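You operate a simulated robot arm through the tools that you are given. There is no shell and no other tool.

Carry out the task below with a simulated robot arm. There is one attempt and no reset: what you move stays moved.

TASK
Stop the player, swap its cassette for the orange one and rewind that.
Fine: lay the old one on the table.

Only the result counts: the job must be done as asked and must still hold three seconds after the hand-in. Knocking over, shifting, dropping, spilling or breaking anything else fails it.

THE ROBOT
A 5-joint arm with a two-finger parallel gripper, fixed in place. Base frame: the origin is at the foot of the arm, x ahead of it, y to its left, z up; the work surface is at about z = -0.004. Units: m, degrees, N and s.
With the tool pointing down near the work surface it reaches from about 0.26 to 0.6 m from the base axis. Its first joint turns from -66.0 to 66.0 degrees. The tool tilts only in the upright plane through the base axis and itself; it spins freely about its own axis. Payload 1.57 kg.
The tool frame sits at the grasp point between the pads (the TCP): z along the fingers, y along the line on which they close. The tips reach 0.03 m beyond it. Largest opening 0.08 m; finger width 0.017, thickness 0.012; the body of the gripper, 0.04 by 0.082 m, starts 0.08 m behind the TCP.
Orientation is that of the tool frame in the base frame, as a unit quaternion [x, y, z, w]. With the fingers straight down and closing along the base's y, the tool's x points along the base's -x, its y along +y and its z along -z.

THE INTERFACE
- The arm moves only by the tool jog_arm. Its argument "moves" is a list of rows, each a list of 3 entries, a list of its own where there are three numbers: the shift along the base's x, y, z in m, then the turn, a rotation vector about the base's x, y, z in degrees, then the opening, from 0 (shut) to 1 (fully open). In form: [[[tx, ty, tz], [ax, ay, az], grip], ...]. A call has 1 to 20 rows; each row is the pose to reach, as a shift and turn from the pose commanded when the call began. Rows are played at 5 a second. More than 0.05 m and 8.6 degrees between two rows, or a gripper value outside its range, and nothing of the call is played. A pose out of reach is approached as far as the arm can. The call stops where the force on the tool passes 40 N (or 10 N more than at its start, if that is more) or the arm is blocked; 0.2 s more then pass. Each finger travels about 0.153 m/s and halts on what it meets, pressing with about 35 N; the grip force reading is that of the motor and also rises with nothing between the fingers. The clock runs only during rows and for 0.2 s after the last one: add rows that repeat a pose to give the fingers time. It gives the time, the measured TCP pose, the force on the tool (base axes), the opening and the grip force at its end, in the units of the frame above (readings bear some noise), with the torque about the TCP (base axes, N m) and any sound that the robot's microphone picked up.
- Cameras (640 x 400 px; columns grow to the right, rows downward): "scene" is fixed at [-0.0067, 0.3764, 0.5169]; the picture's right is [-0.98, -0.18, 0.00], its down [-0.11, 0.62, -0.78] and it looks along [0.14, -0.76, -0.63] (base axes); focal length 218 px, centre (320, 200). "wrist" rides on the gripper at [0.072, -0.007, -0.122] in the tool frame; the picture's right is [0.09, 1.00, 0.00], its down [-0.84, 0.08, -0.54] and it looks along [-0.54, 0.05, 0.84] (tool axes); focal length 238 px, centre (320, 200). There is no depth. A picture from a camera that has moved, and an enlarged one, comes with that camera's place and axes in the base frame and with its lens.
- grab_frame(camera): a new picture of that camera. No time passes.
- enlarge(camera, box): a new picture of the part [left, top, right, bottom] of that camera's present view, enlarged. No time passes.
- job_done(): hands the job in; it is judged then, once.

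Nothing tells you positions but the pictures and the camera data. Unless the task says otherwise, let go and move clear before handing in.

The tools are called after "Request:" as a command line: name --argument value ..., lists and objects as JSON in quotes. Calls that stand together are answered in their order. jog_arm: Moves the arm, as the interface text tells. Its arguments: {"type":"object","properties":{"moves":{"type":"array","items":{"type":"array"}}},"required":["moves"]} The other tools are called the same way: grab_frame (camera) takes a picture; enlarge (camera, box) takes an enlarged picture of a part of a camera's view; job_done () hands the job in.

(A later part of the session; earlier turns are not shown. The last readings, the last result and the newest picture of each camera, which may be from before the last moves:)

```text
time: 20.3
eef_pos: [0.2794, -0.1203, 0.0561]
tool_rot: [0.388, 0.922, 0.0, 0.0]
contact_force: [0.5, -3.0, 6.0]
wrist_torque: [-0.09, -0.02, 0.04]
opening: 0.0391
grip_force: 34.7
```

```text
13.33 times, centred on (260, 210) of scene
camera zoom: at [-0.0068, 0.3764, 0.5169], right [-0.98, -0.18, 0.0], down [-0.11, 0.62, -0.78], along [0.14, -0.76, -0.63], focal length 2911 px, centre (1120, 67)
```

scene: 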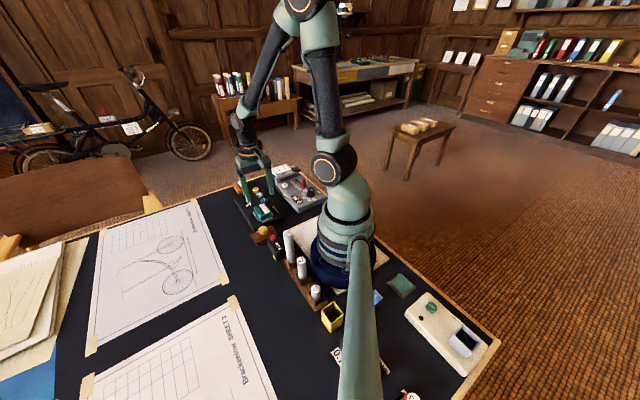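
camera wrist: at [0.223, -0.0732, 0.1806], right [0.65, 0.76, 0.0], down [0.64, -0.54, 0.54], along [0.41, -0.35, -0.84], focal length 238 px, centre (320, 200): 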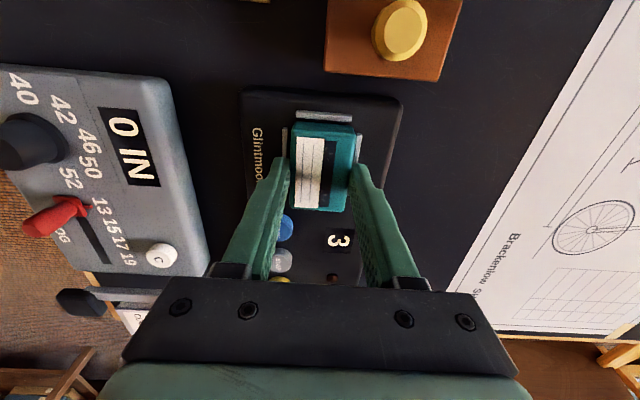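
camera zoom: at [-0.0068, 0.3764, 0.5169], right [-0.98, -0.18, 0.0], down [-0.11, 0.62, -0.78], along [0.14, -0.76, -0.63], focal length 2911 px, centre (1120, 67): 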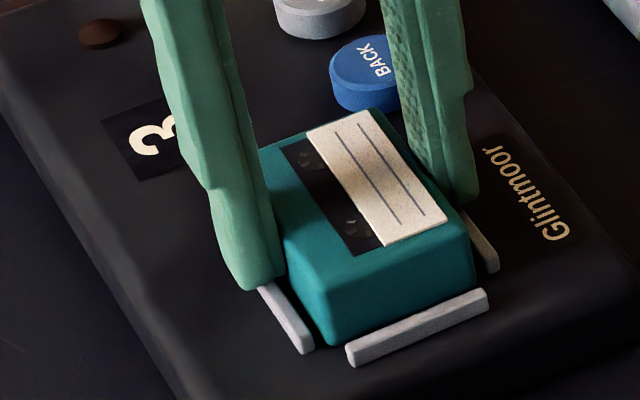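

Now held at 0.0391 with the grip fully commanded shut. I'll lift slowly and check whether it comes along.

Request:
jog_arm --moves '[[[0, 0, 0.001], [0, 0, 0], 0.0], [[0, 0, 0.003], [0, 0, 0], 0.0], [[0, 0, 0.005], [0, 0, 0], 0.0], [[0, 0, 0.008], [0, 0, 0], 0.0], [[0, 0, 0.008], [0, 0, 0], 0.0]]'

Request:
enlarge --camera "wrist" --box '[240, 90, 400, 215]'

Request:
enlarge --camera "scene" --box '[240, 195, 280, 225]'

```text
time: 21.5
eef_pos: [0.2792, -0.1204, 0.0643]
tool_rot: [0.388, 0.922, 0.001, -0.001]
contact_force: [0.2, -0.9, 0.0]
wrist_torque: [0.0, -0.01, 0.01]
opening: 0.0393
grip_force: 34.6
```

```text
3.20 times, centred on (320, 152) of wrist
camera zoom: at [0.2237, -0.0735, 0.1854], right [0.65, 0.76, 0.0], down [0.64, -0.54, 0.54], along [0.41, -0.35, -0.84], focal length 763 px, centre (320, 352)
```

zoom: 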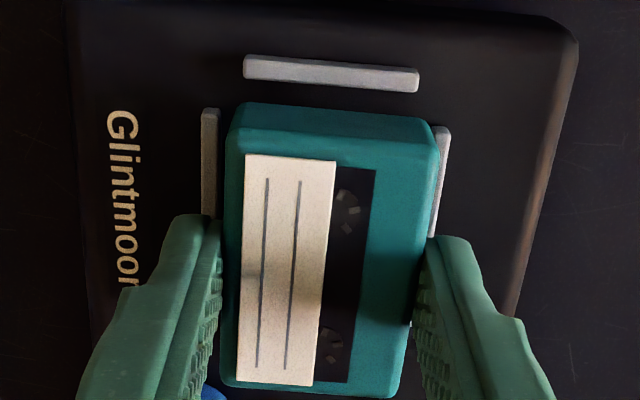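

```text
13.33 times, centred on (260, 210) of scene
camera zoom: at [-0.0067, 0.3764, 0.5169], right [-0.98, -0.18, 0.0], down [-0.11, 0.62, -0.78], along [0.14, -0.76, -0.63], focal length 2911 px, centre (1120, 67)
```

zoom: 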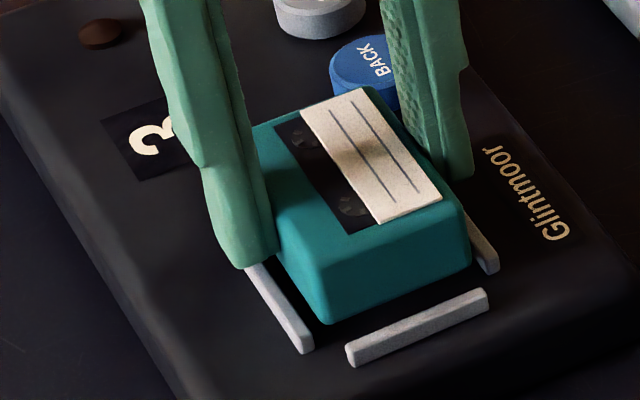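

It's lifting this time: the cassette keeps its place in the wrist view and rises off the bay. I'll keep lifting gently.

Request:
jog_arm --moves '[[[0, 0, 0.003], [0, 0, 0], 0.0], [[0, 0, 0.007], [0, 0, 0], 0.0], [[0, 0, 0.012], [0, 0, 0], 0.0], [[0, 0, 0.018], [0, 0, 0], 0.0], [[0, 0, 0.024], [0, 0, 0], 0.0], [[0, 0, 0.03], [0, 0, 0], 0.0], [[0, 0, 0.034], [0, 0, 0], 0.0], [[0, 0, 0.036], [0, 0, 0], 0.0], [[0, 0, 0.036], [0, 0, 0], 0.0]]'

Request:
enlarge --camera "wrist" --box '[240, 90, 400, 215]'

Request:
enlarge --camera "scene" --box '[200, 150, 300, 230]'

```text
time: 23.5
eef_pos: [0.2794, -0.1201, 0.1001]
tool_rot: [0.388, 0.922, 0.0, -0.001]
contact_force: [-0.5, -0.7, -1.1]
wrist_torque: [-0.02, -0.02, -0.03]
opening: 0.0389
grip_force: 34.8
```

```text
3.20 times, centred on (320, 152) of wrist
camera zoom: at [0.2243, -0.0743, 0.2213], right [0.65, 0.76, 0.0], down [0.64, -0.54, 0.54], along [0.41, -0.35, -0.84], focal length 763 px, centre (320, 352)
```

zoom: 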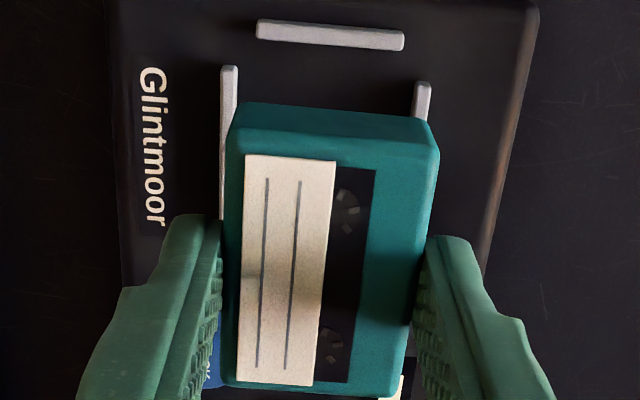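

```text
5.00 times, centred on (250, 190) of scene
camera zoom: at [-0.0067, 0.3764, 0.5169], right [-0.98, -0.18, 0.0], down [-0.11, 0.62, -0.78], along [0.14, -0.76, -0.63], focal length 1092 px, centre (670, 250)
```

zoom: 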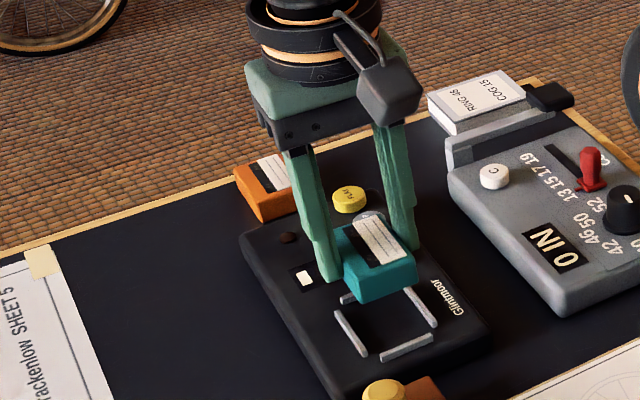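

The teal cassette is held firmly and is well clear. I'll carry it over the free dark strip.

Request:
jog_arm --moves '[[[0.005, 0.0007, 0], [0, 0, 0], 0.0], [[0.015, 0.002, 0], [0, 0, 0], 0.0], [[0.027, 0.0037, 0], [0, 0, 0], 0.0], [[0.04, 0.0054, 0], [0, 0, 0], 0.0], [[0.053, 0.0072, 0], [0, 0, 0], 0.0], [[0.066, 0.0089, 0], [0, 0, 0], 0.0], [[0.079, 0.0107, 0], [0, 0, 0], 0.0], [[0.092, 0.0125, 0], [0, 0, 0], 0.0], [[0.105, 0.0142, 0], [0, 0, 0], 0.0], [[0.116, 0.0157, 0], [0, 0, 0], 0.0], [[0.124, 0.0168, 0], [0, 0, 0], 0.0], [[0.1278, 0.0173, 0], [0, 0, 0], 0.0], [[0.1278, 0.0173, 0], [0, 0, 0], 0.0]]'

Request:
grab_frame --camera "wrist"

Request:
enlarge --camera "scene" --box '[180, 150, 300, 240]'

```text
time: 26.3
eef_pos: [0.4082, -0.104, 0.0997]
tool_rot: [0.387, 0.922, 0.0, -0.001]
contact_force: [-0.8, 0.7, -0.2]
wrist_torque: [-0.02, -0.03, -0.01]
opening: 0.0389
grip_force: 34.7
```

```text
taken
camera wrist: at [0.3521, -0.0576, 0.2216], right [0.65, 0.76, 0.0], down [0.64, -0.54, 0.54], along [0.41, -0.35, -0.84], focal length 238 px, centre (320, 200)
```

wrist: 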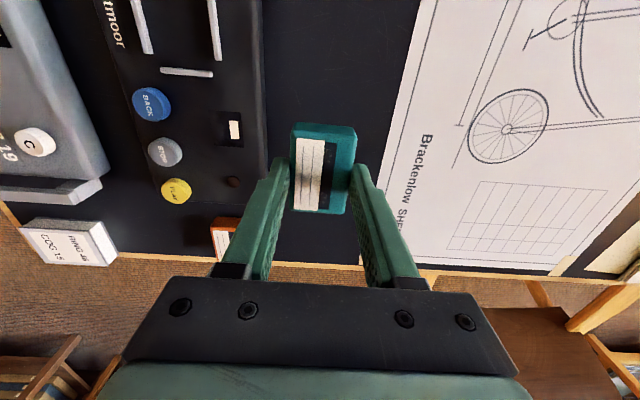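

```text
4.44 times, centred on (240, 195) of scene
camera zoom: at [-0.0067, 0.3764, 0.5169], right [-0.98, -0.18, 0.0], down [-0.11, 0.62, -0.78], along [0.14, -0.76, -0.63], focal length 970 px, centre (676, 222)
```

zoom: 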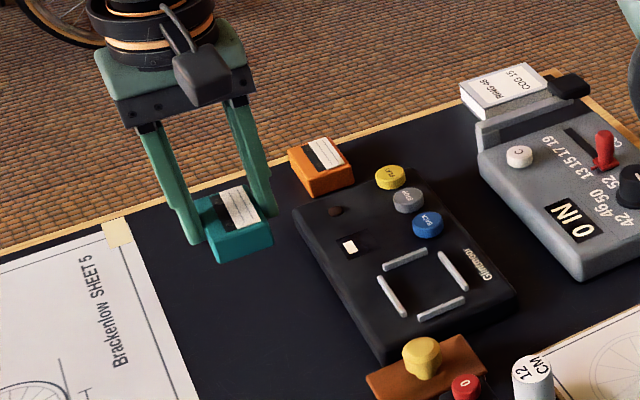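

Clear space is beneath: about 5 cm to the player and 7 cm to the paper. I'll lower gently to just above the table.

Request:
jog_arm --moves '[[[0, 0, -0.005], [0, 0, 0], 0.0], [[0, 0, -0.014], [0, 0, 0], 0.0], [[0, 0, -0.025], [0, 0, 0], 0.0], [[0, 0, -0.036], [0, 0, 0], 0.0], [[0, 0, -0.047], [0, 0, 0], 0.0], [[0, 0, -0.055], [0, 0, 0], 0.0], [[0, 0, -0.06], [0, 0, 0], 0.0], [[0, 0, -0.061], [0, 0, 0], 0.0], [[0, 0, -0.061], [0, 0, 0], 0.0]]'

Request:
enlarge --camera "scene" --box '[200, 185, 260, 235]'

Request:
enlarge --camera "wrist" --box '[240, 90, 400, 215]'

```text
time: 28.3
eef_pos: [0.4063, -0.1033, 0.0391]
tool_rot: [0.388, 0.922, 0.0, -0.001]
contact_force: [-0.3, 0.5, -0.4]
wrist_torque: [-0.01, -0.06, -0.01]
opening: 0.0389
grip_force: 34.9
```

```text
8.00 times, centred on (230, 210) of scene
camera zoom: at [-0.0067, 0.3764, 0.5169], right [-0.98, -0.18, 0.0], down [-0.11, 0.62, -0.78], along [0.14, -0.76, -0.63], focal length 1747 px, centre (1040, 120)
```

zoom: 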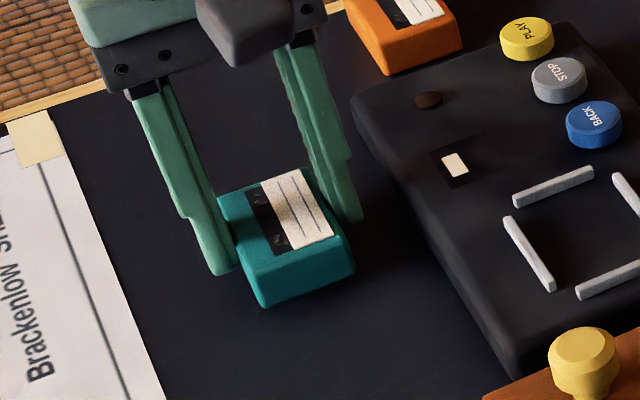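

```text
3.20 times, centred on (320, 152) of wrist
camera zoom: at [0.3515, -0.0566, 0.1601], right [0.65, 0.76, 0.0], down [0.64, -0.54, 0.54], along [0.41, -0.35, -0.84], focal length 763 px, centre (320, 352)
```

zoom: 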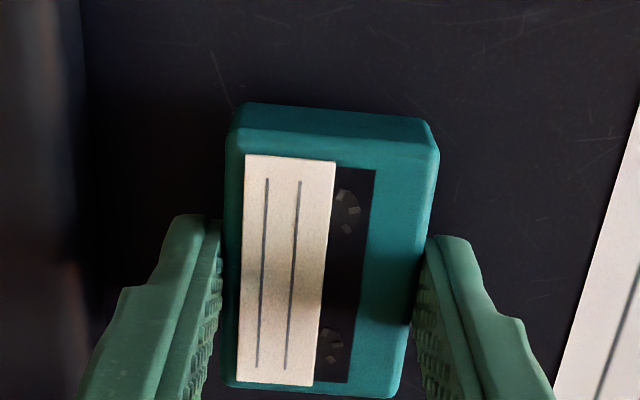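

A few millimetres above the table now. I'll lower in sub-millimetre steps until it touches.

Request:
jog_arm --moves '[[[0, 0, -0.001], [0, 0, 0], 0.0], [[0, 0, -0.002], [0, 0, 0], 0.0], [[0, 0, -0.0027], [0, 0, 0], 0.0], [[0, 0, -0.0034], [0, 0, 0], 0.0], [[0, 0, -0.0034], [0, 0, 0], 0.0]]'

Request:
enlarge --camera "scene" --box '[200, 185, 260, 235]'

```text
time: 29.5
eef_pos: [0.4068, -0.1032, 0.0356]
tool_rot: [0.388, 0.922, 0.0, -0.001]
contact_force: [1.4, -0.9, -0.4]
wrist_torque: [-0.02, -0.03, 0.03]
opening: 0.0388
grip_force: 34.8
```

```text
8.00 times, centred on (230, 210) of scene
camera zoom: at [-0.0067, 0.3764, 0.5169], right [-0.98, -0.18, 0.0], down [-0.11, 0.62, -0.78], along [0.14, -0.76, -0.63], focal length 1747 px, centre (1040, 120)
```

zoom: 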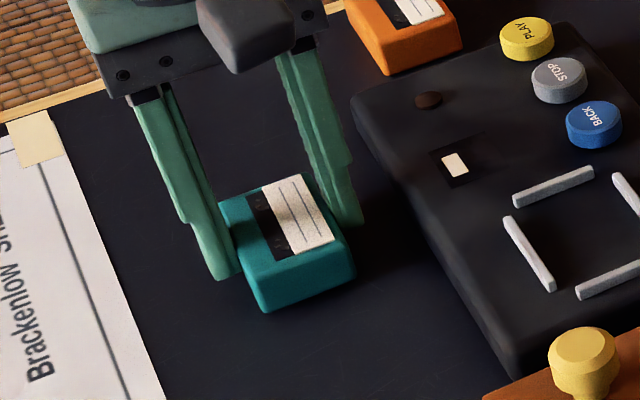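

Request:
jog_arm --moves '[[[0, 0, -0.0007], [0, 0, 0], 0.0], [[0, 0, -0.0014], [0, 0, 0], 0.0], [[0, 0, -0.002], [0, 0, 0], 0.0], [[0, 0, -0.002], [0, 0, 0], 0.0]]'

Request:
enlarge --camera "scene" --box '[200, 185, 260, 235]'

```text
time: 30.5
eef_pos: [0.4059, -0.1035, 0.0316]
tool_rot: [0.388, 0.922, 0.0, 0.0]
contact_force: [-0.2, -0.1, -0.4]
wrist_torque: [-0.02, 0.0, -0.01]
opening: 0.039
grip_force: 35.3
```

```text
8.00 times, centred on (230, 210) of scene
camera zoom: at [-0.0067, 0.3764, 0.5169], right [-0.98, -0.18, 0.0], down [-0.11, 0.62, -0.78], along [0.14, -0.76, -0.63], focal length 1747 px, centre (1040, 120)
```

zoom: 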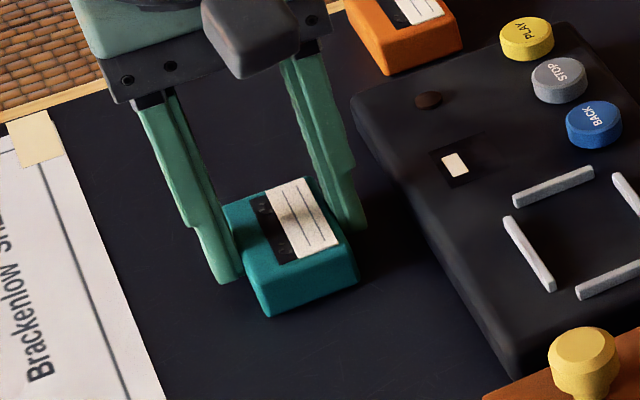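

No contact yet, so I'll continue in small steps.

Request:
jog_arm --moves '[[[0, 0, -0.0006], [0, 0, 0], 0.0], [[0, 0, -0.0012], [0, 0, 0], 0.0], [[0, 0, -0.0018], [0, 0, 0], 0.0], [[0, 0, -0.0018], [0, 0, 0], 0.0]]'

Request:
enlarge --camera "scene" --box '[200, 185, 260, 235]'

Request:
enlarge --camera "wrist" --box '[240, 90, 400, 215]'

```text
time: 31.5
eef_pos: [0.407, -0.1037, 0.0317]
tool_rot: [0.388, 0.922, -0.001, 0.0]
contact_force: [-2.6, -1.2, 7.3]
wrist_torque: [-0.05, 0.09, -0.02]
opening: 0.039
grip_force: 35.1
```

```text
8.00 times, centred on (230, 210) of scene
camera zoom: at [-0.0068, 0.3764, 0.5169], right [-0.98, -0.18, 0.0], down [-0.11, 0.62, -0.78], along [0.14, -0.76, -0.63], focal length 1747 px, centre (1040, 120)
```

zoom: 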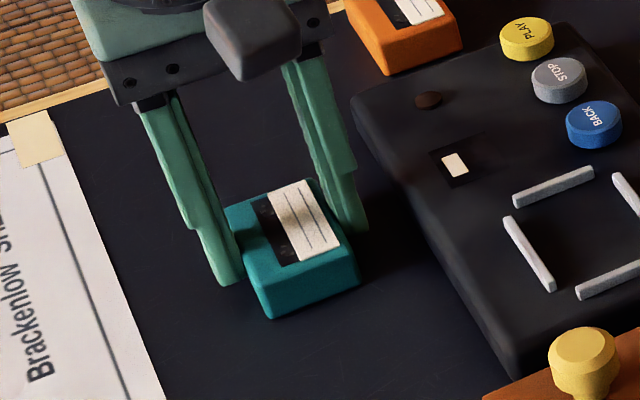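

```text
3.20 times, centred on (320, 152) of wrist
camera zoom: at [0.3511, -0.0574, 0.1533], right [0.65, 0.76, 0.0], down [0.64, -0.54, 0.54], along [0.41, -0.35, -0.84], focal length 763 px, centre (320, 352)
```

zoom: 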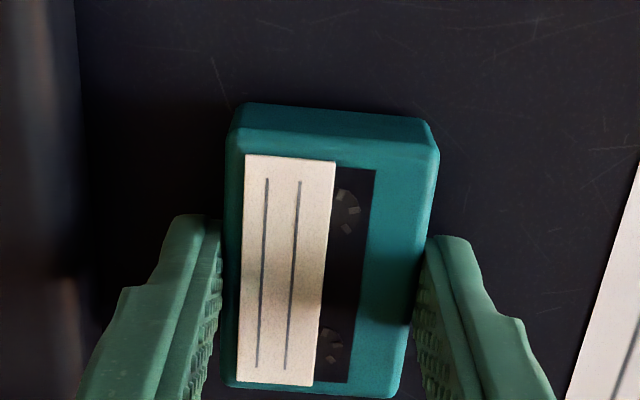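

It has touched the table with a light 7 N. I'll release and rise.

Request:
jog_arm --moves '[[[0, 0, 0], [0, 0, 0], 0.5], [[0, 0, 0], [0, 0, 0], 0.6], [[0, 0, 0], [0, 0, 0], 0.68], [[0, 0, 0.002], [0, 0, 0], 0.68], [[0, 0, 0.015], [0, 0, 0], 0.68], [[0, 0, 0.04], [0, 0, 0], 0.7], [[0, 0, 0.068], [0, 0, 0], 0.75], [[0, 0, 0.068], [0, 0, 0], 0.8]]'

Request:
grab_frame --camera "wrist"

Request:
enlarge --camera "scene" --box '[180, 150, 300, 240]'

```text
time: 33.3
eef_pos: [0.4057, -0.1018, 0.101]
tool_rot: [0.388, 0.922, 0.001, -0.001]
contact_force: [0.3, 1.1, -1.0]
wrist_torque: [0.03, -0.02, 0.01]
opening: 0.064
grip_force: 0.1
```

```text
taken
camera wrist: at [0.3503, -0.0562, 0.223], right [0.65, 0.76, 0.0], down [0.64, -0.54, 0.54], along [0.41, -0.35, -0.84], focal length 238 px, centre (320, 200)
```

wrist: 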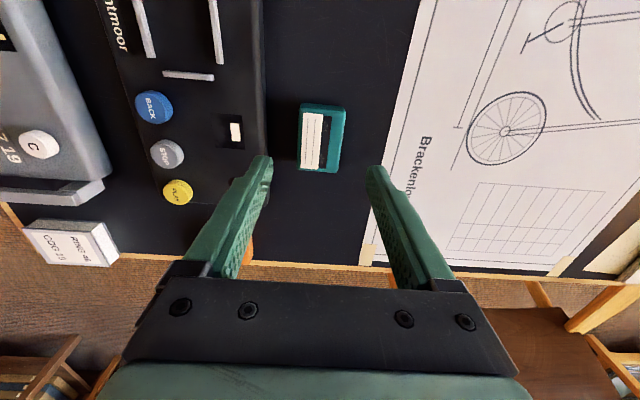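

```text
4.44 times, centred on (240, 195) of scene
camera zoom: at [-0.0067, 0.3764, 0.5169], right [-0.98, -0.18, 0.0], down [-0.11, 0.62, -0.78], along [0.14, -0.76, -0.63], focal length 970 px, centre (676, 222)
```

zoom: 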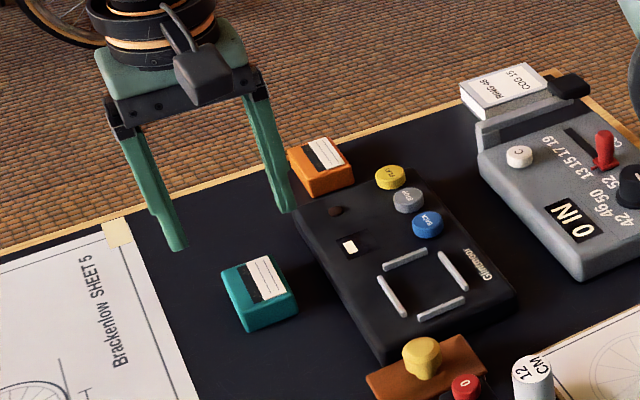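

The teal cassette lies flat on the table. Next I'll move above the orange one at about (0.436, -0.265), with the fingers open, and look.

Request:
jog_arm --moves '[[[0.0045, -0.025, 0.01], [0, 0, 0], 0.8], [[0.009, -0.05, 0.02], [0, 0, 0], 0.8], [[0.0135, -0.075, 0.02], [0, 0, 0], 0.8], [[0.018, -0.1, 0.02], [0, 0, 0], 0.8], [[0.0225, -0.125, 0.02], [0, 0, 0], 0.8], [[0.027, -0.15, 0.02], [0, 0, 0], 0.8], [[0.0293, -0.1623, 0.02], [0, 0, 0], 0.8], [[0.0293, -0.1623, 0.02], [0, 0, 0], 0.8]]'

Request:
grab_frame --camera "wrist"

Request:
enlarge --camera "wrist" --box '[260, 80, 390, 180]'

Request:
enlarge --camera "scene" --box '[180, 130, 300, 230]'

```text
time: 35.1
eef_pos: [0.4359, -0.2651, 0.1204]
tool_rot: [0.387, 0.922, 0.0, -0.001]
contact_force: [0.5, 0.0, 0.0]
wrist_torque: [0.01, -0.01, 0.0]
opening: 0.064
grip_force: 0.1
```

```text
taken
camera wrist: at [0.3816, -0.2196, 0.2422], right [0.65, 0.76, 0.0], down [0.64, -0.54, 0.54], along [0.41, -0.35, -0.84], focal length 238 px, centre (320, 200)
```

wrist: 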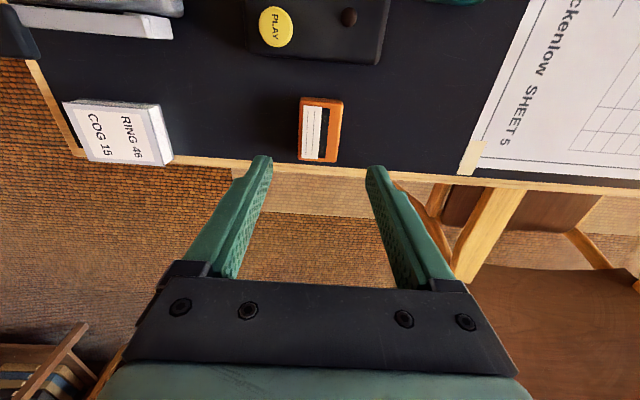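

```text
4.00 times, centred on (325, 130) of wrist
camera zoom: at [0.3816, -0.2196, 0.2422], right [0.65, 0.76, 0.0], down [0.64, -0.54, 0.54], along [0.41, -0.35, -0.84], focal length 953 px, centre (300, 480)
```

zoom: 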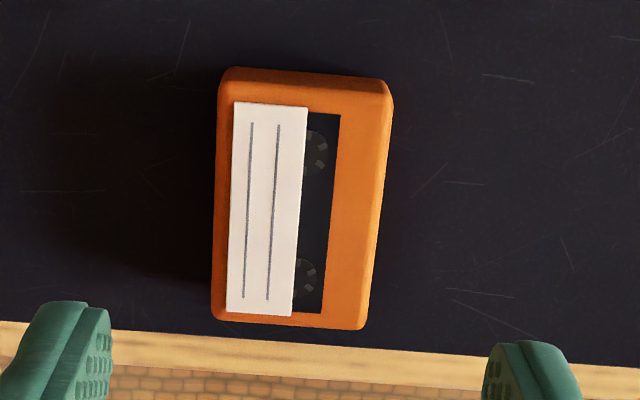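

```text
4.00 times, centred on (240, 180) of scene
camera zoom: at [-0.0067, 0.3764, 0.5169], right [-0.98, -0.18, 0.0], down [-0.11, 0.62, -0.78], along [0.14, -0.76, -0.63], focal length 873 px, centre (640, 280)
```

zoom: 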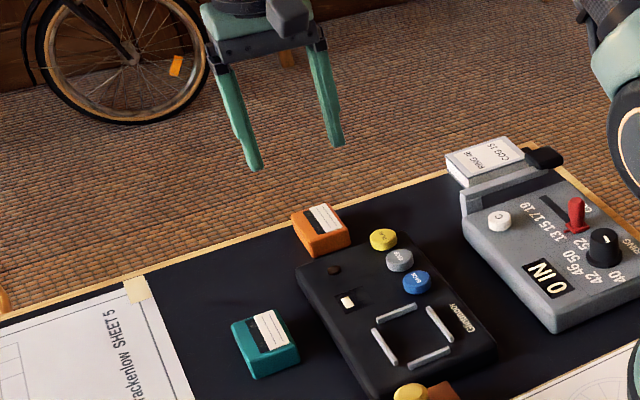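

The orange cassette is only about 2 mm off from where the teal one sat in the grip. I'll correct for that and descend part-way.

Request:
jog_arm --moves '[[[-0.0023, 0.0011, -0.015], [0, 0, 0], 0.8], [[-0.0023, 0.0011, -0.035], [0, 0, 0], 0.8], [[-0.0023, 0.0011, -0.055], [0, 0, 0], 0.8], [[-0.0023, 0.0011, -0.07], [0, 0, 0], 0.8], [[-0.0023, 0.0011, -0.075], [0, 0, 0], 0.7], [[-0.0023, 0.0011, -0.075], [0, 0, 0], 0.7]]'

Request:
enlarge --camera "wrist" --box '[240, 90, 400, 215]'

Request:
enlarge --camera "scene" --box '[210, 150, 290, 210]'

```text
time: 36.5
eef_pos: [0.4344, -0.2641, 0.0437]
tool_rot: [0.387, 0.922, 0.0, -0.001]
contact_force: [0.5, 1.0, -1.1]
wrist_torque: [0.01, 0.0, 0.0]
opening: 0.0561
grip_force: 0.0
```

```text
3.20 times, centred on (320, 152) of wrist
camera zoom: at [0.379, -0.2174, 0.1656], right [0.65, 0.76, 0.0], down [0.64, -0.54, 0.54], along [0.41, -0.35, -0.84], focal length 763 px, centre (320, 352)
```

zoom: 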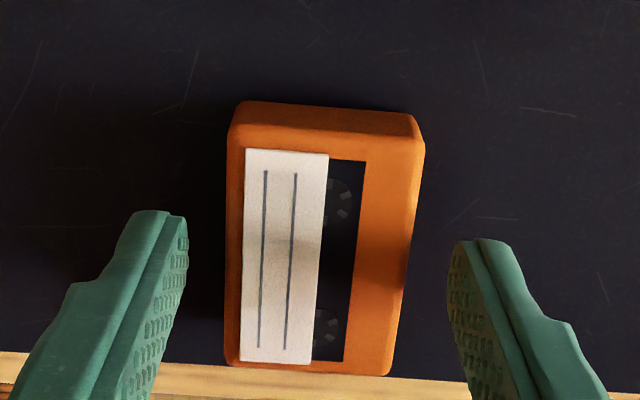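

```text
6.67 times, centred on (250, 180) of scene
camera zoom: at [-0.0067, 0.3764, 0.5169], right [-0.98, -0.18, 0.0], down [-0.11, 0.62, -0.78], along [0.14, -0.76, -0.63], focal length 1456 px, centre (787, 333)
```

zoom: 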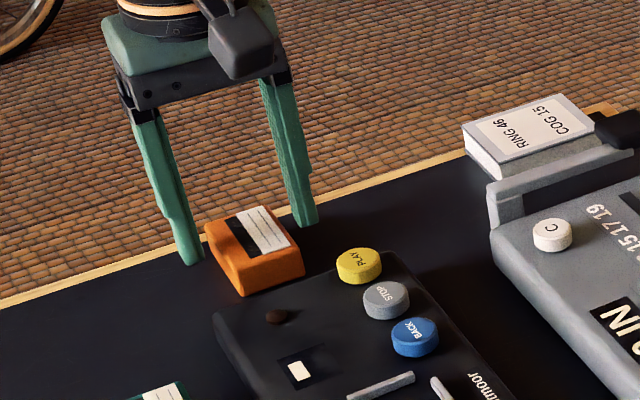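

Aligned to within about 1.5 mm. I'll trim that and descend to the same grip depth used on the teal one.

Request:
jog_arm --moves '[[[0.0007, -0.0013, -0.004], [0, 0, 0], 0.7], [[0.0007, -0.0013, -0.008], [0, 0, 0], 0.7], [[0.0007, -0.0013, -0.0105], [0, 0, 0], 0.7], [[0.0007, -0.0013, -0.0114], [0, 0, 0], 0.7], [[0.0007, -0.0013, -0.0114], [0, 0, 0], 0.7]]'

Request:
enlarge --camera "wrist" --box '[240, 90, 400, 215]'

Request:
enlarge --camera "scene" --box '[220, 165, 270, 205]'

```text
time: 37.7
eef_pos: [0.4355, -0.2668, 0.0342]
tool_rot: [0.387, 0.922, 0.0, 0.0]
contact_force: [0.8, -0.3, -0.2]
wrist_torque: [0.03, 0.03, -0.02]
opening: 0.056
grip_force: 0.0
```

```text
3.20 times, centred on (320, 152) of wrist
camera zoom: at [0.3802, -0.2198, 0.155], right [0.65, 0.76, 0.0], down [0.64, -0.54, 0.54], along [0.41, -0.35, -0.84], focal length 763 px, centre (320, 352)
```

zoom: 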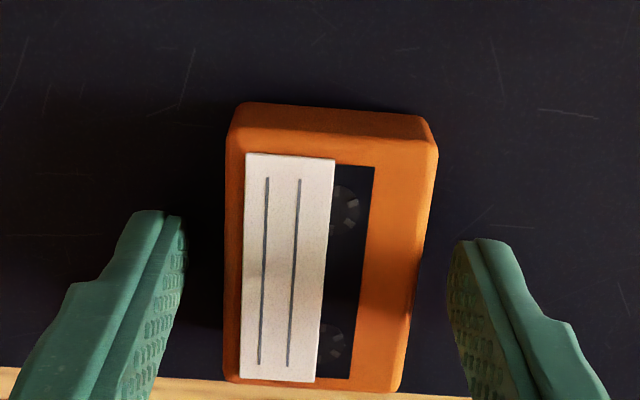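

```text
10.00 times, centred on (245, 185) of scene
camera zoom: at [-0.0067, 0.3764, 0.5169], right [-0.98, -0.18, 0.0], down [-0.11, 0.62, -0.78], along [0.14, -0.76, -0.63], focal length 2183 px, centre (1070, 350)
```

zoom: 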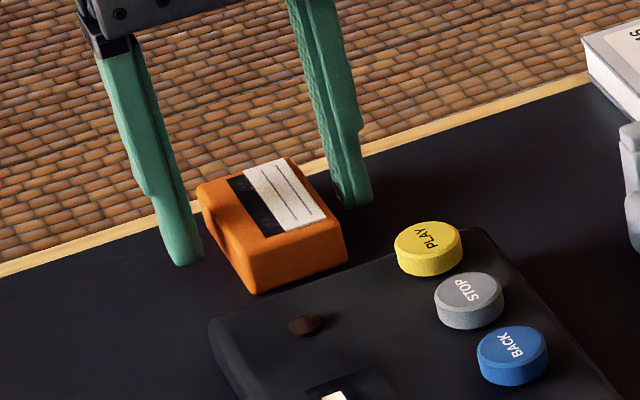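

The view now matches the teal reference almost exactly. I'll close on the orange cassette.

Request:
jog_arm --moves '[[[0, 0, 0], [0, 0, 0], 0.6], [[0, 0, 0], [0, 0, 0], 0.53], [[0, 0, 0], [0, 0, 0], 0.48], [[0, 0, 0], [0, 0, 0], 0.4], [[0, 0, 0], [0, 0, 0], 0.2], [[0, 0, 0], [0, 0, 0], 0.0], [[0, 0, 0], [0, 0, 0], 0.0]]'

Request:
enlarge --camera "wrist" --box '[240, 90, 400, 215]'

```text
time: 39.3
eef_pos: [0.4346, -0.2653, 0.0332]
tool_rot: [0.388, 0.922, 0.0, 0.0]
contact_force: [0.8, 0.1, 0.2]
wrist_torque: [-0.01, -0.01, 0.01]
opening: 0.0391
grip_force: 34.7
```

```text
3.20 times, centred on (320, 152) of wrist
camera zoom: at [0.3802, -0.2197, 0.155], right [0.65, 0.76, 0.0], down [0.64, -0.54, 0.54], along [0.41, -0.35, -0.84], focal length 763 px, centre (320, 352)
```

zoom: 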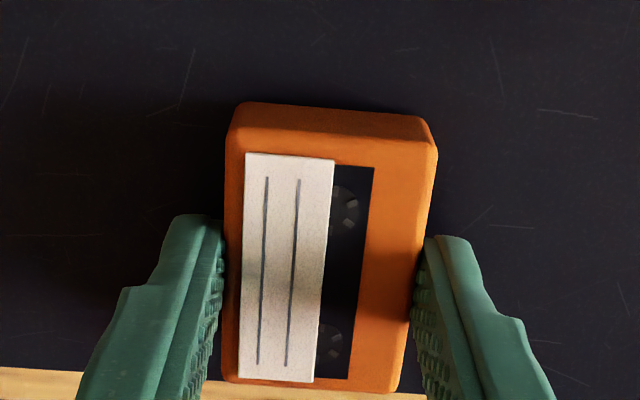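

The orange cassette is gripped with the same offset as the teal one. I'll lift it gently.

Request:
jog_arm --moves '[[[0, 0, 0.001], [0, 0, 0], 0.0], [[0, 0, 0.004], [0, 0, 0], 0.0], [[0, 0, 0.009], [0, 0, 0], 0.0], [[0, 0, 0.016], [0, 0, 0], 0.0], [[0, 0, 0.025], [0, 0, 0], 0.0], [[0, 0, 0.035], [0, 0, 0], 0.0], [[0, 0, 0.045], [0, 0, 0], 0.0], [[0, 0, 0.055], [0, 0, 0], 0.0], [[0, 0, 0.063], [0, 0, 0], 0.0], [[0, 0, 0.0666], [0, 0, 0], 0.0], [[0, 0, 0.0666], [0, 0, 0], 0.0]]'

Request:
enlarge --camera "wrist" --box '[240, 90, 400, 215]'

Request:
enlarge --camera "scene" --box '[180, 130, 300, 230]'

```text
time: 41.7
eef_pos: [0.4348, -0.2651, 0.1004]
tool_rot: [0.387, 0.922, 0.0, 0.0]
contact_force: [-0.2, -0.5, 0.3]
wrist_torque: [0.02, -0.02, 0.02]
opening: 0.039
grip_force: 35.1
```

```text
3.20 times, centred on (320, 152) of wrist
camera zoom: at [0.379, -0.2187, 0.2212], right [0.65, 0.76, 0.0], down [0.64, -0.54, 0.54], along [0.41, -0.35, -0.84], focal length 763 px, centre (320, 352)
```

zoom: 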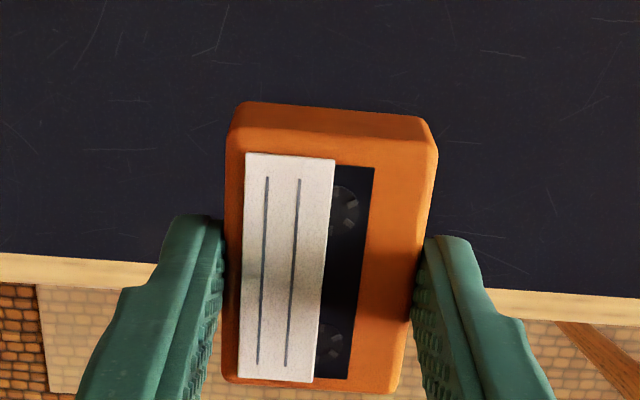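

```text
4.00 times, centred on (240, 180) of scene
camera zoom: at [-0.0067, 0.3764, 0.5169], right [-0.98, -0.18, 0.0], down [-0.11, 0.62, -0.78], along [0.14, -0.76, -0.63], focal length 873 px, centre (640, 280)
```

zoom: 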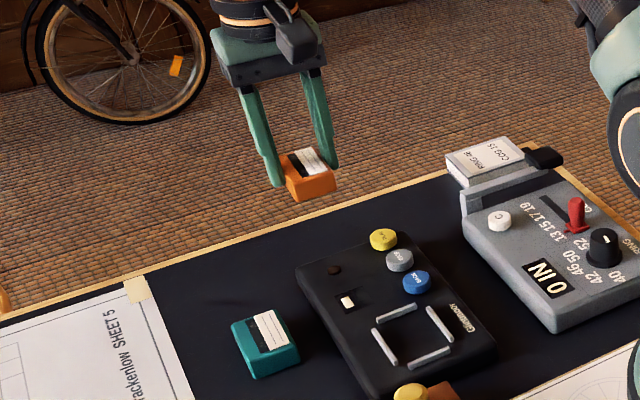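

The orange cassette is secure. I'll carry it above the bay, to the same place the teal one was lifted from.

Request:
jog_arm --moves '[[[-0.003, 0.0028, 0], [0, 0, 0], 0.0], [[-0.009, 0.0084, 0], [0, 0, 0], 0.0], [[-0.018, 0.0168, 0], [0, 0, 0], 0.0], [[-0.028, 0.0261, 0], [0, 0, 0], 0.0], [[-0.038, 0.0355, 0], [0, 0, 0], 0.0], [[-0.048, 0.0448, 0], [0, 0, 0], 0.0], [[-0.058, 0.0542, 0], [0, 0, 0], 0.0], [[-0.068, 0.0635, 0], [0, 0, 0], 0.0], [[-0.078, 0.0728, 0], [0, 0, 0], 0.0], [[-0.088, 0.0822, 0], [0, 0, 0], 0.0], [[-0.098, 0.0915, 0], [0, 0, 0], 0.0], [[-0.108, 0.1008, 0], [0, 0, 0], 0.0], [[-0.118, 0.1102, 0], [0, 0, 0], 0.0], [[-0.128, 0.1195, 0], [0, 0, 0], 0.0], [[-0.138, 0.1289, 0], [0, 0, 0], 0.0], [[-0.147, 0.1373, 0], [0, 0, 0], 0.0], [[-0.153, 0.1429, 0], [0, 0, 0], 0.0], [[-0.1555, 0.1452, 0], [0, 0, 0], 0.0], [[-0.1555, 0.1452, 0], [0, 0, 0], 0.0]]'

Request:
enlarge --camera "wrist" --box '[240, 90, 400, 215]'

Request:
enlarge --camera "scene" --box '[200, 150, 300, 230]'

```text
time: 45.7
eef_pos: [0.2775, -0.1207, 0.1]
tool_rot: [0.388, 0.922, 0.0, 0.0]
contact_force: [0.8, 0.2, -1.5]
wrist_torque: [-0.01, 0.02, -0.02]
opening: 0.0389
grip_force: 35.3
```

```text
3.20 times, centred on (320, 152) of wrist
camera zoom: at [0.2229, -0.0745, 0.2216], right [0.65, 0.76, 0.0], down [0.64, -0.54, 0.54], along [0.41, -0.35, -0.84], focal length 763 px, centre (320, 352)
```

zoom: 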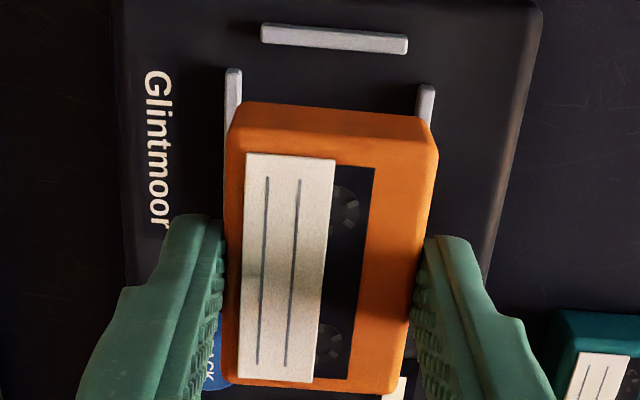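

```text
5.00 times, centred on (250, 190) of scene
camera zoom: at [-0.0067, 0.3764, 0.5169], right [-0.98, -0.18, 0.0], down [-0.11, 0.62, -0.78], along [0.14, -0.76, -0.63], focal length 1092 px, centre (670, 250)
```

zoom: 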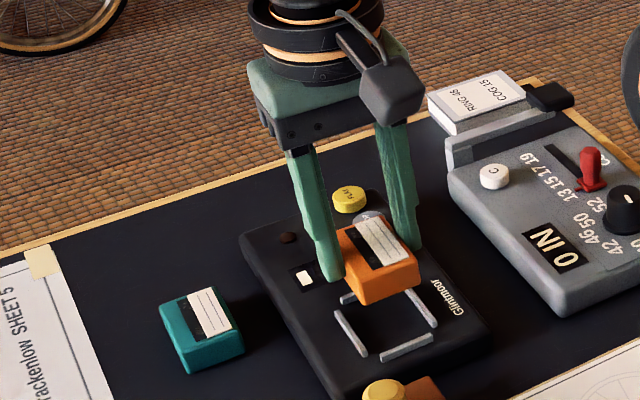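

The view matches the teal's pose to within about 1 mm. I'll trim that offset, descend part-way and compare again.

Request:
jog_arm --moves '[[[0.0006, 0.0002, -0.002], [0, 0, 0], 0.0], [[0.0011, 0.0003, -0.008], [0, 0, 0], 0.0], [[0.0011, 0.0003, -0.016], [0, 0, 0], 0.0], [[0.0011, 0.0003, -0.023], [0, 0, 0], 0.0], [[0.0011, 0.0003, -0.028], [0, 0, 0], 0.0], [[0.0011, 0.0003, -0.03], [0, 0, 0], 0.0], [[0.0011, 0.0003, -0.03], [0, 0, 0], 0.0]]'

Request:
enlarge --camera "wrist" --box '[240, 90, 400, 215]'

Request:
enlarge --camera "scene" --box '[240, 195, 280, 225]'

```text
time: 47.3
eef_pos: [0.2792, -0.12, 0.0683]
tool_rot: [0.387, 0.922, 0.0, -0.001]
contact_force: [0.1, 0.4, -0.8]
wrist_torque: [0.02, -0.01, -0.02]
opening: 0.0388
grip_force: 35.5
```

```text
3.20 times, centred on (320, 152) of wrist
camera zoom: at [0.2243, -0.0738, 0.1906], right [0.65, 0.76, 0.0], down [0.64, -0.54, 0.54], along [0.41, -0.35, -0.84], focal length 763 px, centre (320, 352)
```

zoom: 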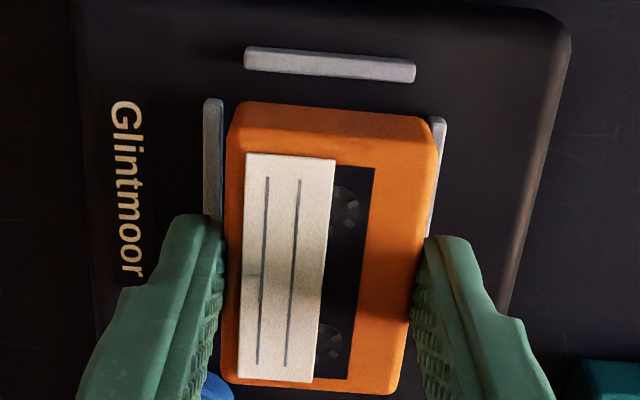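

```text
13.33 times, centred on (260, 210) of scene
camera zoom: at [-0.0067, 0.3764, 0.5169], right [-0.98, -0.18, 0.0], down [-0.11, 0.62, -0.78], along [0.14, -0.76, -0.63], focal length 2911 px, centre (1120, 67)
```

zoom: 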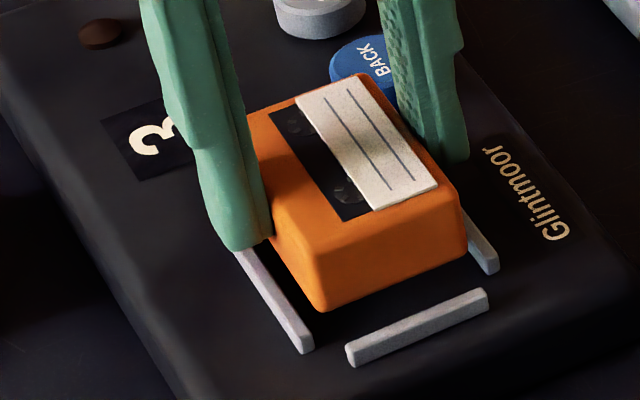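

The orange cassette lines up with the bay just as the teal one did. I'll lower it to just above seating.

Request:
jog_arm --moves '[[[0, 0, -0.003], [0, 0, 0], 0.0], [[0, 0, -0.006], [0, 0, 0], 0.0], [[0, 0, -0.0085], [0, 0, 0], 0.0], [[0, 0, -0.01], [0, 0, 0], 0.0], [[0, 0, -0.01], [0, 0, 0], 0.0]]'

Request:
enlarge --camera "wrist" --box '[240, 90, 400, 215]'

Request:
enlarge --camera "scene" --box '[240, 195, 280, 225]'

```text
time: 48.5
eef_pos: [0.2797, -0.1217, 0.0596]
tool_rot: [0.388, 0.922, 0.001, 0.0]
contact_force: [0.4, 1.5, -0.5]
wrist_torque: [0.01, 0.0, -0.05]
opening: 0.039
grip_force: 35.3
```

```text
3.20 times, centred on (320, 152) of wrist
camera zoom: at [0.2243, -0.0747, 0.1818], right [0.65, 0.76, 0.0], down [0.64, -0.54, 0.54], along [0.41, -0.35, -0.84], focal length 763 px, centre (320, 352)
```

zoom: 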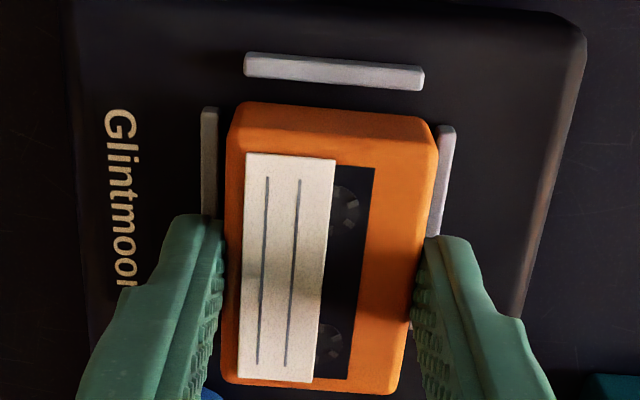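

```text
13.33 times, centred on (260, 210) of scene
camera zoom: at [-0.0067, 0.3764, 0.5169], right [-0.98, -0.18, 0.0], down [-0.11, 0.62, -0.78], along [0.14, -0.76, -0.63], focal length 2911 px, centre (1120, 67)
```

zoom: 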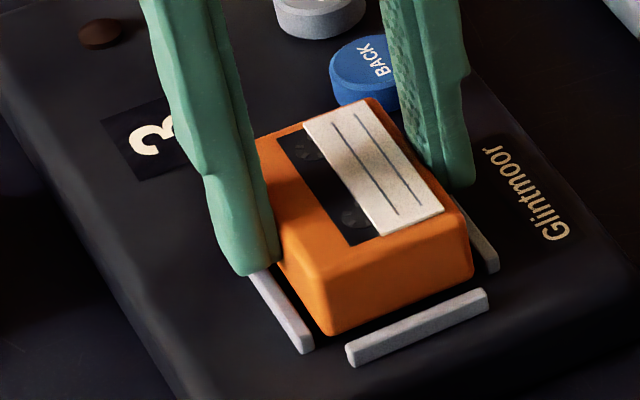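

Well inside the rails, with about 3 mm to go. I'll continue in sub-millimetre steps.

Request:
jog_arm --moves '[[[0, 0, -0.0007], [0, 0, 0], 0.0], [[0, 0, -0.0014], [0, 0, 0], 0.0], [[0, 0, -0.002], [0, 0, 0], 0.0], [[0, 0, -0.002], [0, 0, 0], 0.0]]'

Request:
enlarge --camera "scene" --box '[240, 195, 280, 225]'

```text
time: 49.5
eef_pos: [0.2799, -0.1207, 0.0581]
tool_rot: [0.387, 0.922, 0.001, 0.0]
contact_force: [0.3, 0.5, 0.2]
wrist_torque: [0.03, 0.03, -0.03]
opening: 0.039
grip_force: 34.7
```

```text
13.33 times, centred on (260, 210) of scene
camera zoom: at [-0.0067, 0.3764, 0.5169], right [-0.98, -0.18, 0.0], down [-0.11, 0.62, -0.78], along [0.14, -0.76, -0.63], focal length 2911 px, centre (1120, 67)
```

zoom: 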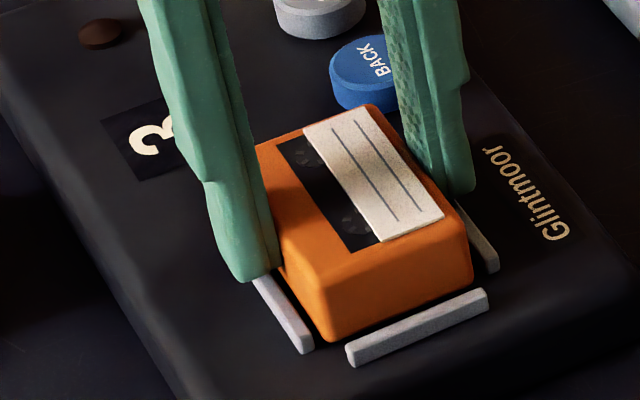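

About 1 mm left by comparison with the teal reference. I'll take more small steps.

Request:
jog_arm --moves '[[[0, 0, -0.0005], [0, 0, 0], 0.0], [[0, 0, -0.001], [0, 0, 0], 0.0], [[0, 0, -0.0015], [0, 0, 0], 0.0], [[0, 0, -0.0015], [0, 0, 0], 0.0]]'

Request:
enlarge --camera "scene" --box '[240, 195, 280, 225]'

Request:
enlarge --camera "wrist" --box '[240, 90, 400, 215]'

```text
time: 50.5
eef_pos: [0.2797, -0.1206, 0.0574]
tool_rot: [0.388, 0.922, -0.001, 0.001]
contact_force: [-7.8, -7.1, 30.9]
wrist_torque: [-0.19, 0.27, 0.0]
opening: 0.0388
grip_force: 34.9
```

```text
13.33 times, centred on (260, 210) of scene
camera zoom: at [-0.0068, 0.3765, 0.5169], right [-0.98, -0.18, 0.0], down [-0.11, 0.62, -0.78], along [0.14, -0.76, -0.63], focal length 2911 px, centre (1120, 67)
```

zoom: 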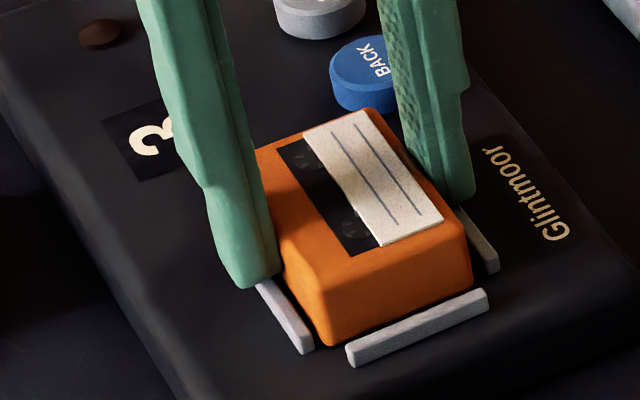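

```text
3.20 times, centred on (320, 152) of wrist
camera zoom: at [0.2245, -0.0742, 0.178], right [0.65, 0.76, 0.0], down [0.64, -0.54, 0.54], along [0.41, -0.35, -0.84], focal length 763 px, centre (320, 352)
```

zoom: 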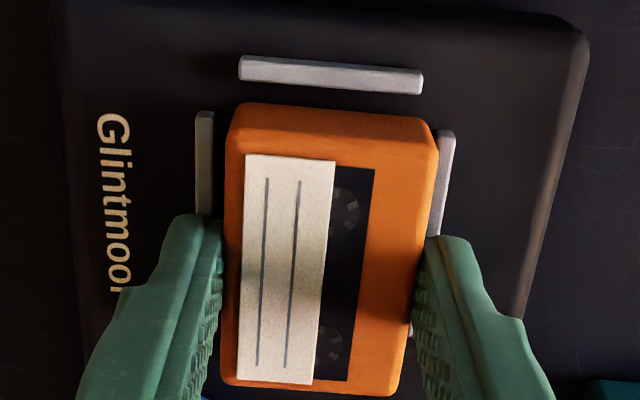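

It's seated, pressing lightly on the bay floor. I'll relax the pressure, open slowly and rise.

Request:
jog_arm --moves '[[[0, 0, 0.0006], [0, 0, 0], 0.0], [[0, 0, 0.0008], [0, 0, 0], 0.45], [[0, 0, 0.0008], [0, 0, 0], 0.5], [[0, 0, 0.0008], [0, 0, 0], 0.55], [[0, 0, 0.0008], [0, 0, 0], 0.6], [[0, 0, 0.0008], [0, 0, 0], 0.6], [[0, 0, 0.006], [0, 0, 0], 0.6], [[0, 0, 0.02], [0, 0, 0], 0.6], [[0, 0, 0.045], [0, 0, 0], 0.6], [[0, 0, 0.063], [0, 0, 0], 0.6], [[0, 0, 0.063], [0, 0, 0], 0.6]]'

Request:
enlarge --camera "scene" --box '[228, 178, 288, 228]'

Request:
enlarge --camera "wrist" --box '[260, 70, 400, 200]'

```text
time: 52.9
eef_pos: [0.2777, -0.1218, 0.1183]
tool_rot: [0.388, 0.922, 0.001, -0.001]
contact_force: [0.5, 0.8, 0.3]
wrist_torque: [-0.01, 0.01, 0.0]
opening: 0.0482
grip_force: 0.0
```

```text
8.00 times, centred on (258, 203) of scene
camera zoom: at [-0.0067, 0.3764, 0.5169], right [-0.98, -0.18, 0.0], down [-0.11, 0.62, -0.78], along [0.14, -0.76, -0.63], focal length 1747 px, centre (816, 176)
```

zoom: 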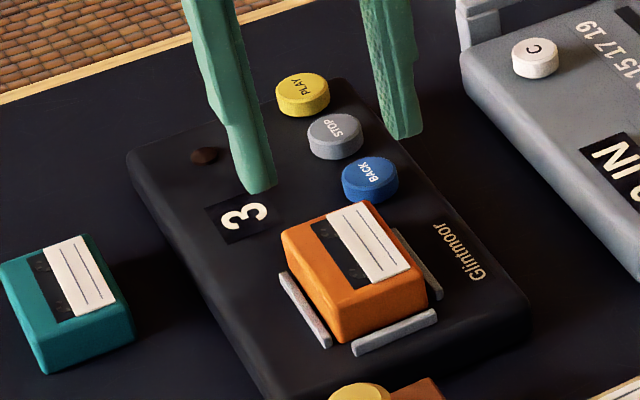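

```text
3.08 times, centred on (330, 135) of wrist
camera zoom: at [0.2232, -0.0753, 0.2401], right [0.65, 0.76, 0.0], down [0.64, -0.54, 0.54], along [0.41, -0.35, -0.84], focal length 733 px, centre (289, 400)
```

zoom: 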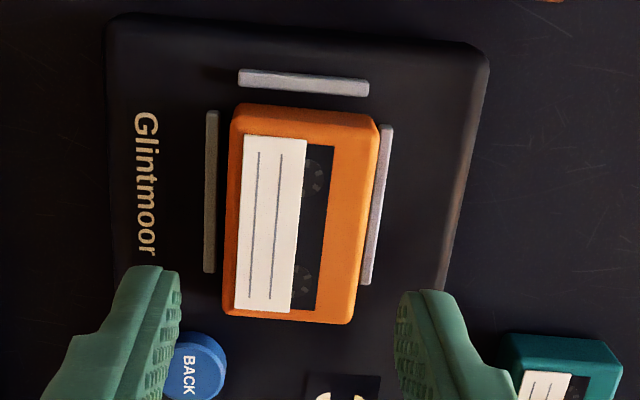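

The orange cassette sits flat within the rails and the counter reads 3. Next I'll close the fingers and hover above BACK at about (0.295, -0.181).

Request:
jog_arm --moves '[[[0.004, -0.0155, 0], [0, 0, 0], 0.4], [[0.0075, -0.031, 0], [0, 0, 0], 0.2], [[0.0115, -0.046, 0], [0, 0, 0], 0.0], [[0.015, -0.0613, 0], [0, 0, 0], 0.0], [[0.015, -0.0613, -0.02], [0, 0, 0], 0.0], [[0.015, -0.0613, -0.035], [0, 0, 0], 0.0], [[0.015, -0.0613, -0.035], [0, 0, 0], 0.0]]'

Request:
enlarge --camera "wrist" --box '[260, 60, 400, 200]'

Request:
enlarge --camera "scene" --box '[228, 168, 288, 228]'

```text
time: 54.5
eef_pos: [0.2945, -0.1819, 0.0831]
tool_rot: [0.388, 0.922, 0.0, 0.0]
contact_force: [0.6, 0.1, 0.0]
wrist_torque: [-0.05, 0.01, -0.01]
opening: 0.0003
grip_force: 21.2
```

```text
2.86 times, centred on (330, 130) of wrist
camera zoom: at [0.239, -0.1365, 0.2052], right [0.65, 0.76, 0.0], down [0.64, -0.54, 0.54], along [0.41, -0.35, -0.84], focal length 681 px, centre (291, 400)
```

zoom: 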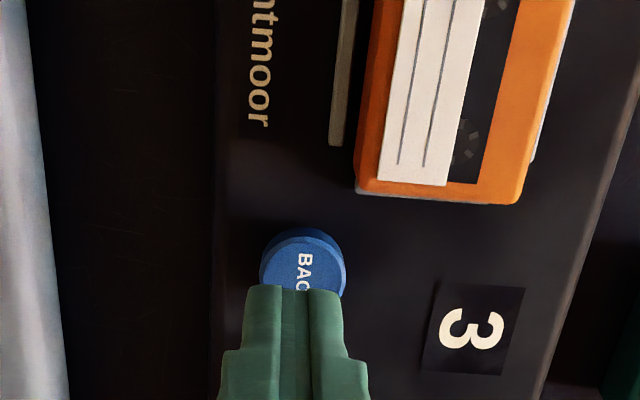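

```text
6.67 times, centred on (258, 198) of scene
camera zoom: at [-0.0067, 0.3764, 0.5169], right [-0.98, -0.18, 0.0], down [-0.11, 0.62, -0.78], along [0.14, -0.76, -0.63], focal length 1456 px, centre (733, 213)
```

zoom: 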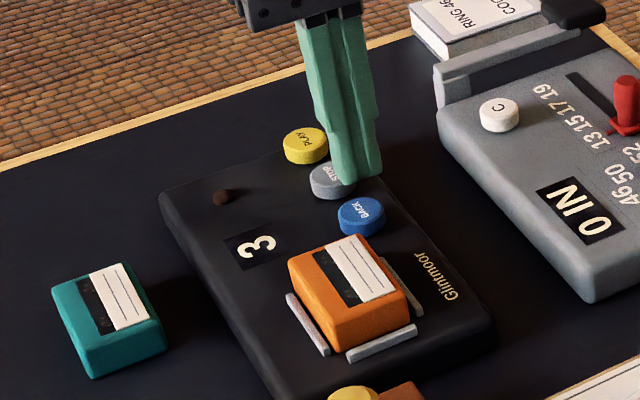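

The tips are nearly over BACK. I'll trim about 2 mm, descend, and press it the same way as STOP.

Request:
jog_arm --moves '[[[0.002, 0.0018, -0.01], [0, 0, 0], 0.0], [[0.002, 0.0018, -0.02], [0, 0, 0], 0.0], [[0.002, 0.0018, -0.024], [0, 0, 0], 0.0], [[0.002, 0.0018, -0.026], [0, 0, 0], 0.0], [[0.002, 0.0018, -0.0272], [0, 0, 0], 0.0], [[0.002, 0.0018, -0.0284], [0, 0, 0], 0.0]]'

Request:
enlarge --camera "scene" --box '[228, 168, 288, 228]'

```text
time: 55.9
eef_pos: [0.2967, -0.1798, 0.0552]
tool_rot: [0.387, 0.922, 0.002, -0.001]
contact_force: [-6.0, 2.0, 18.9]
wrist_torque: [0.03, 0.15, -0.11]
opening: 0.0
grip_force: 21.3
heard: click
```

```text
6.67 times, centred on (258, 198) of scene
camera zoom: at [-0.0068, 0.3765, 0.5169], right [-0.98, -0.18, 0.0], down [-0.11, 0.62, -0.78], along [0.14, -0.76, -0.63], focal length 1456 px, centre (733, 213)
```

zoom: 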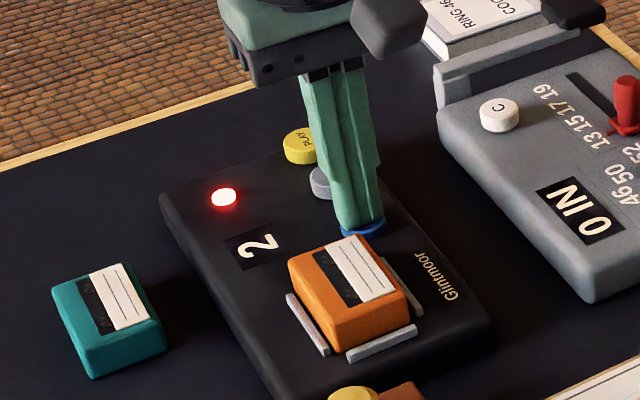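

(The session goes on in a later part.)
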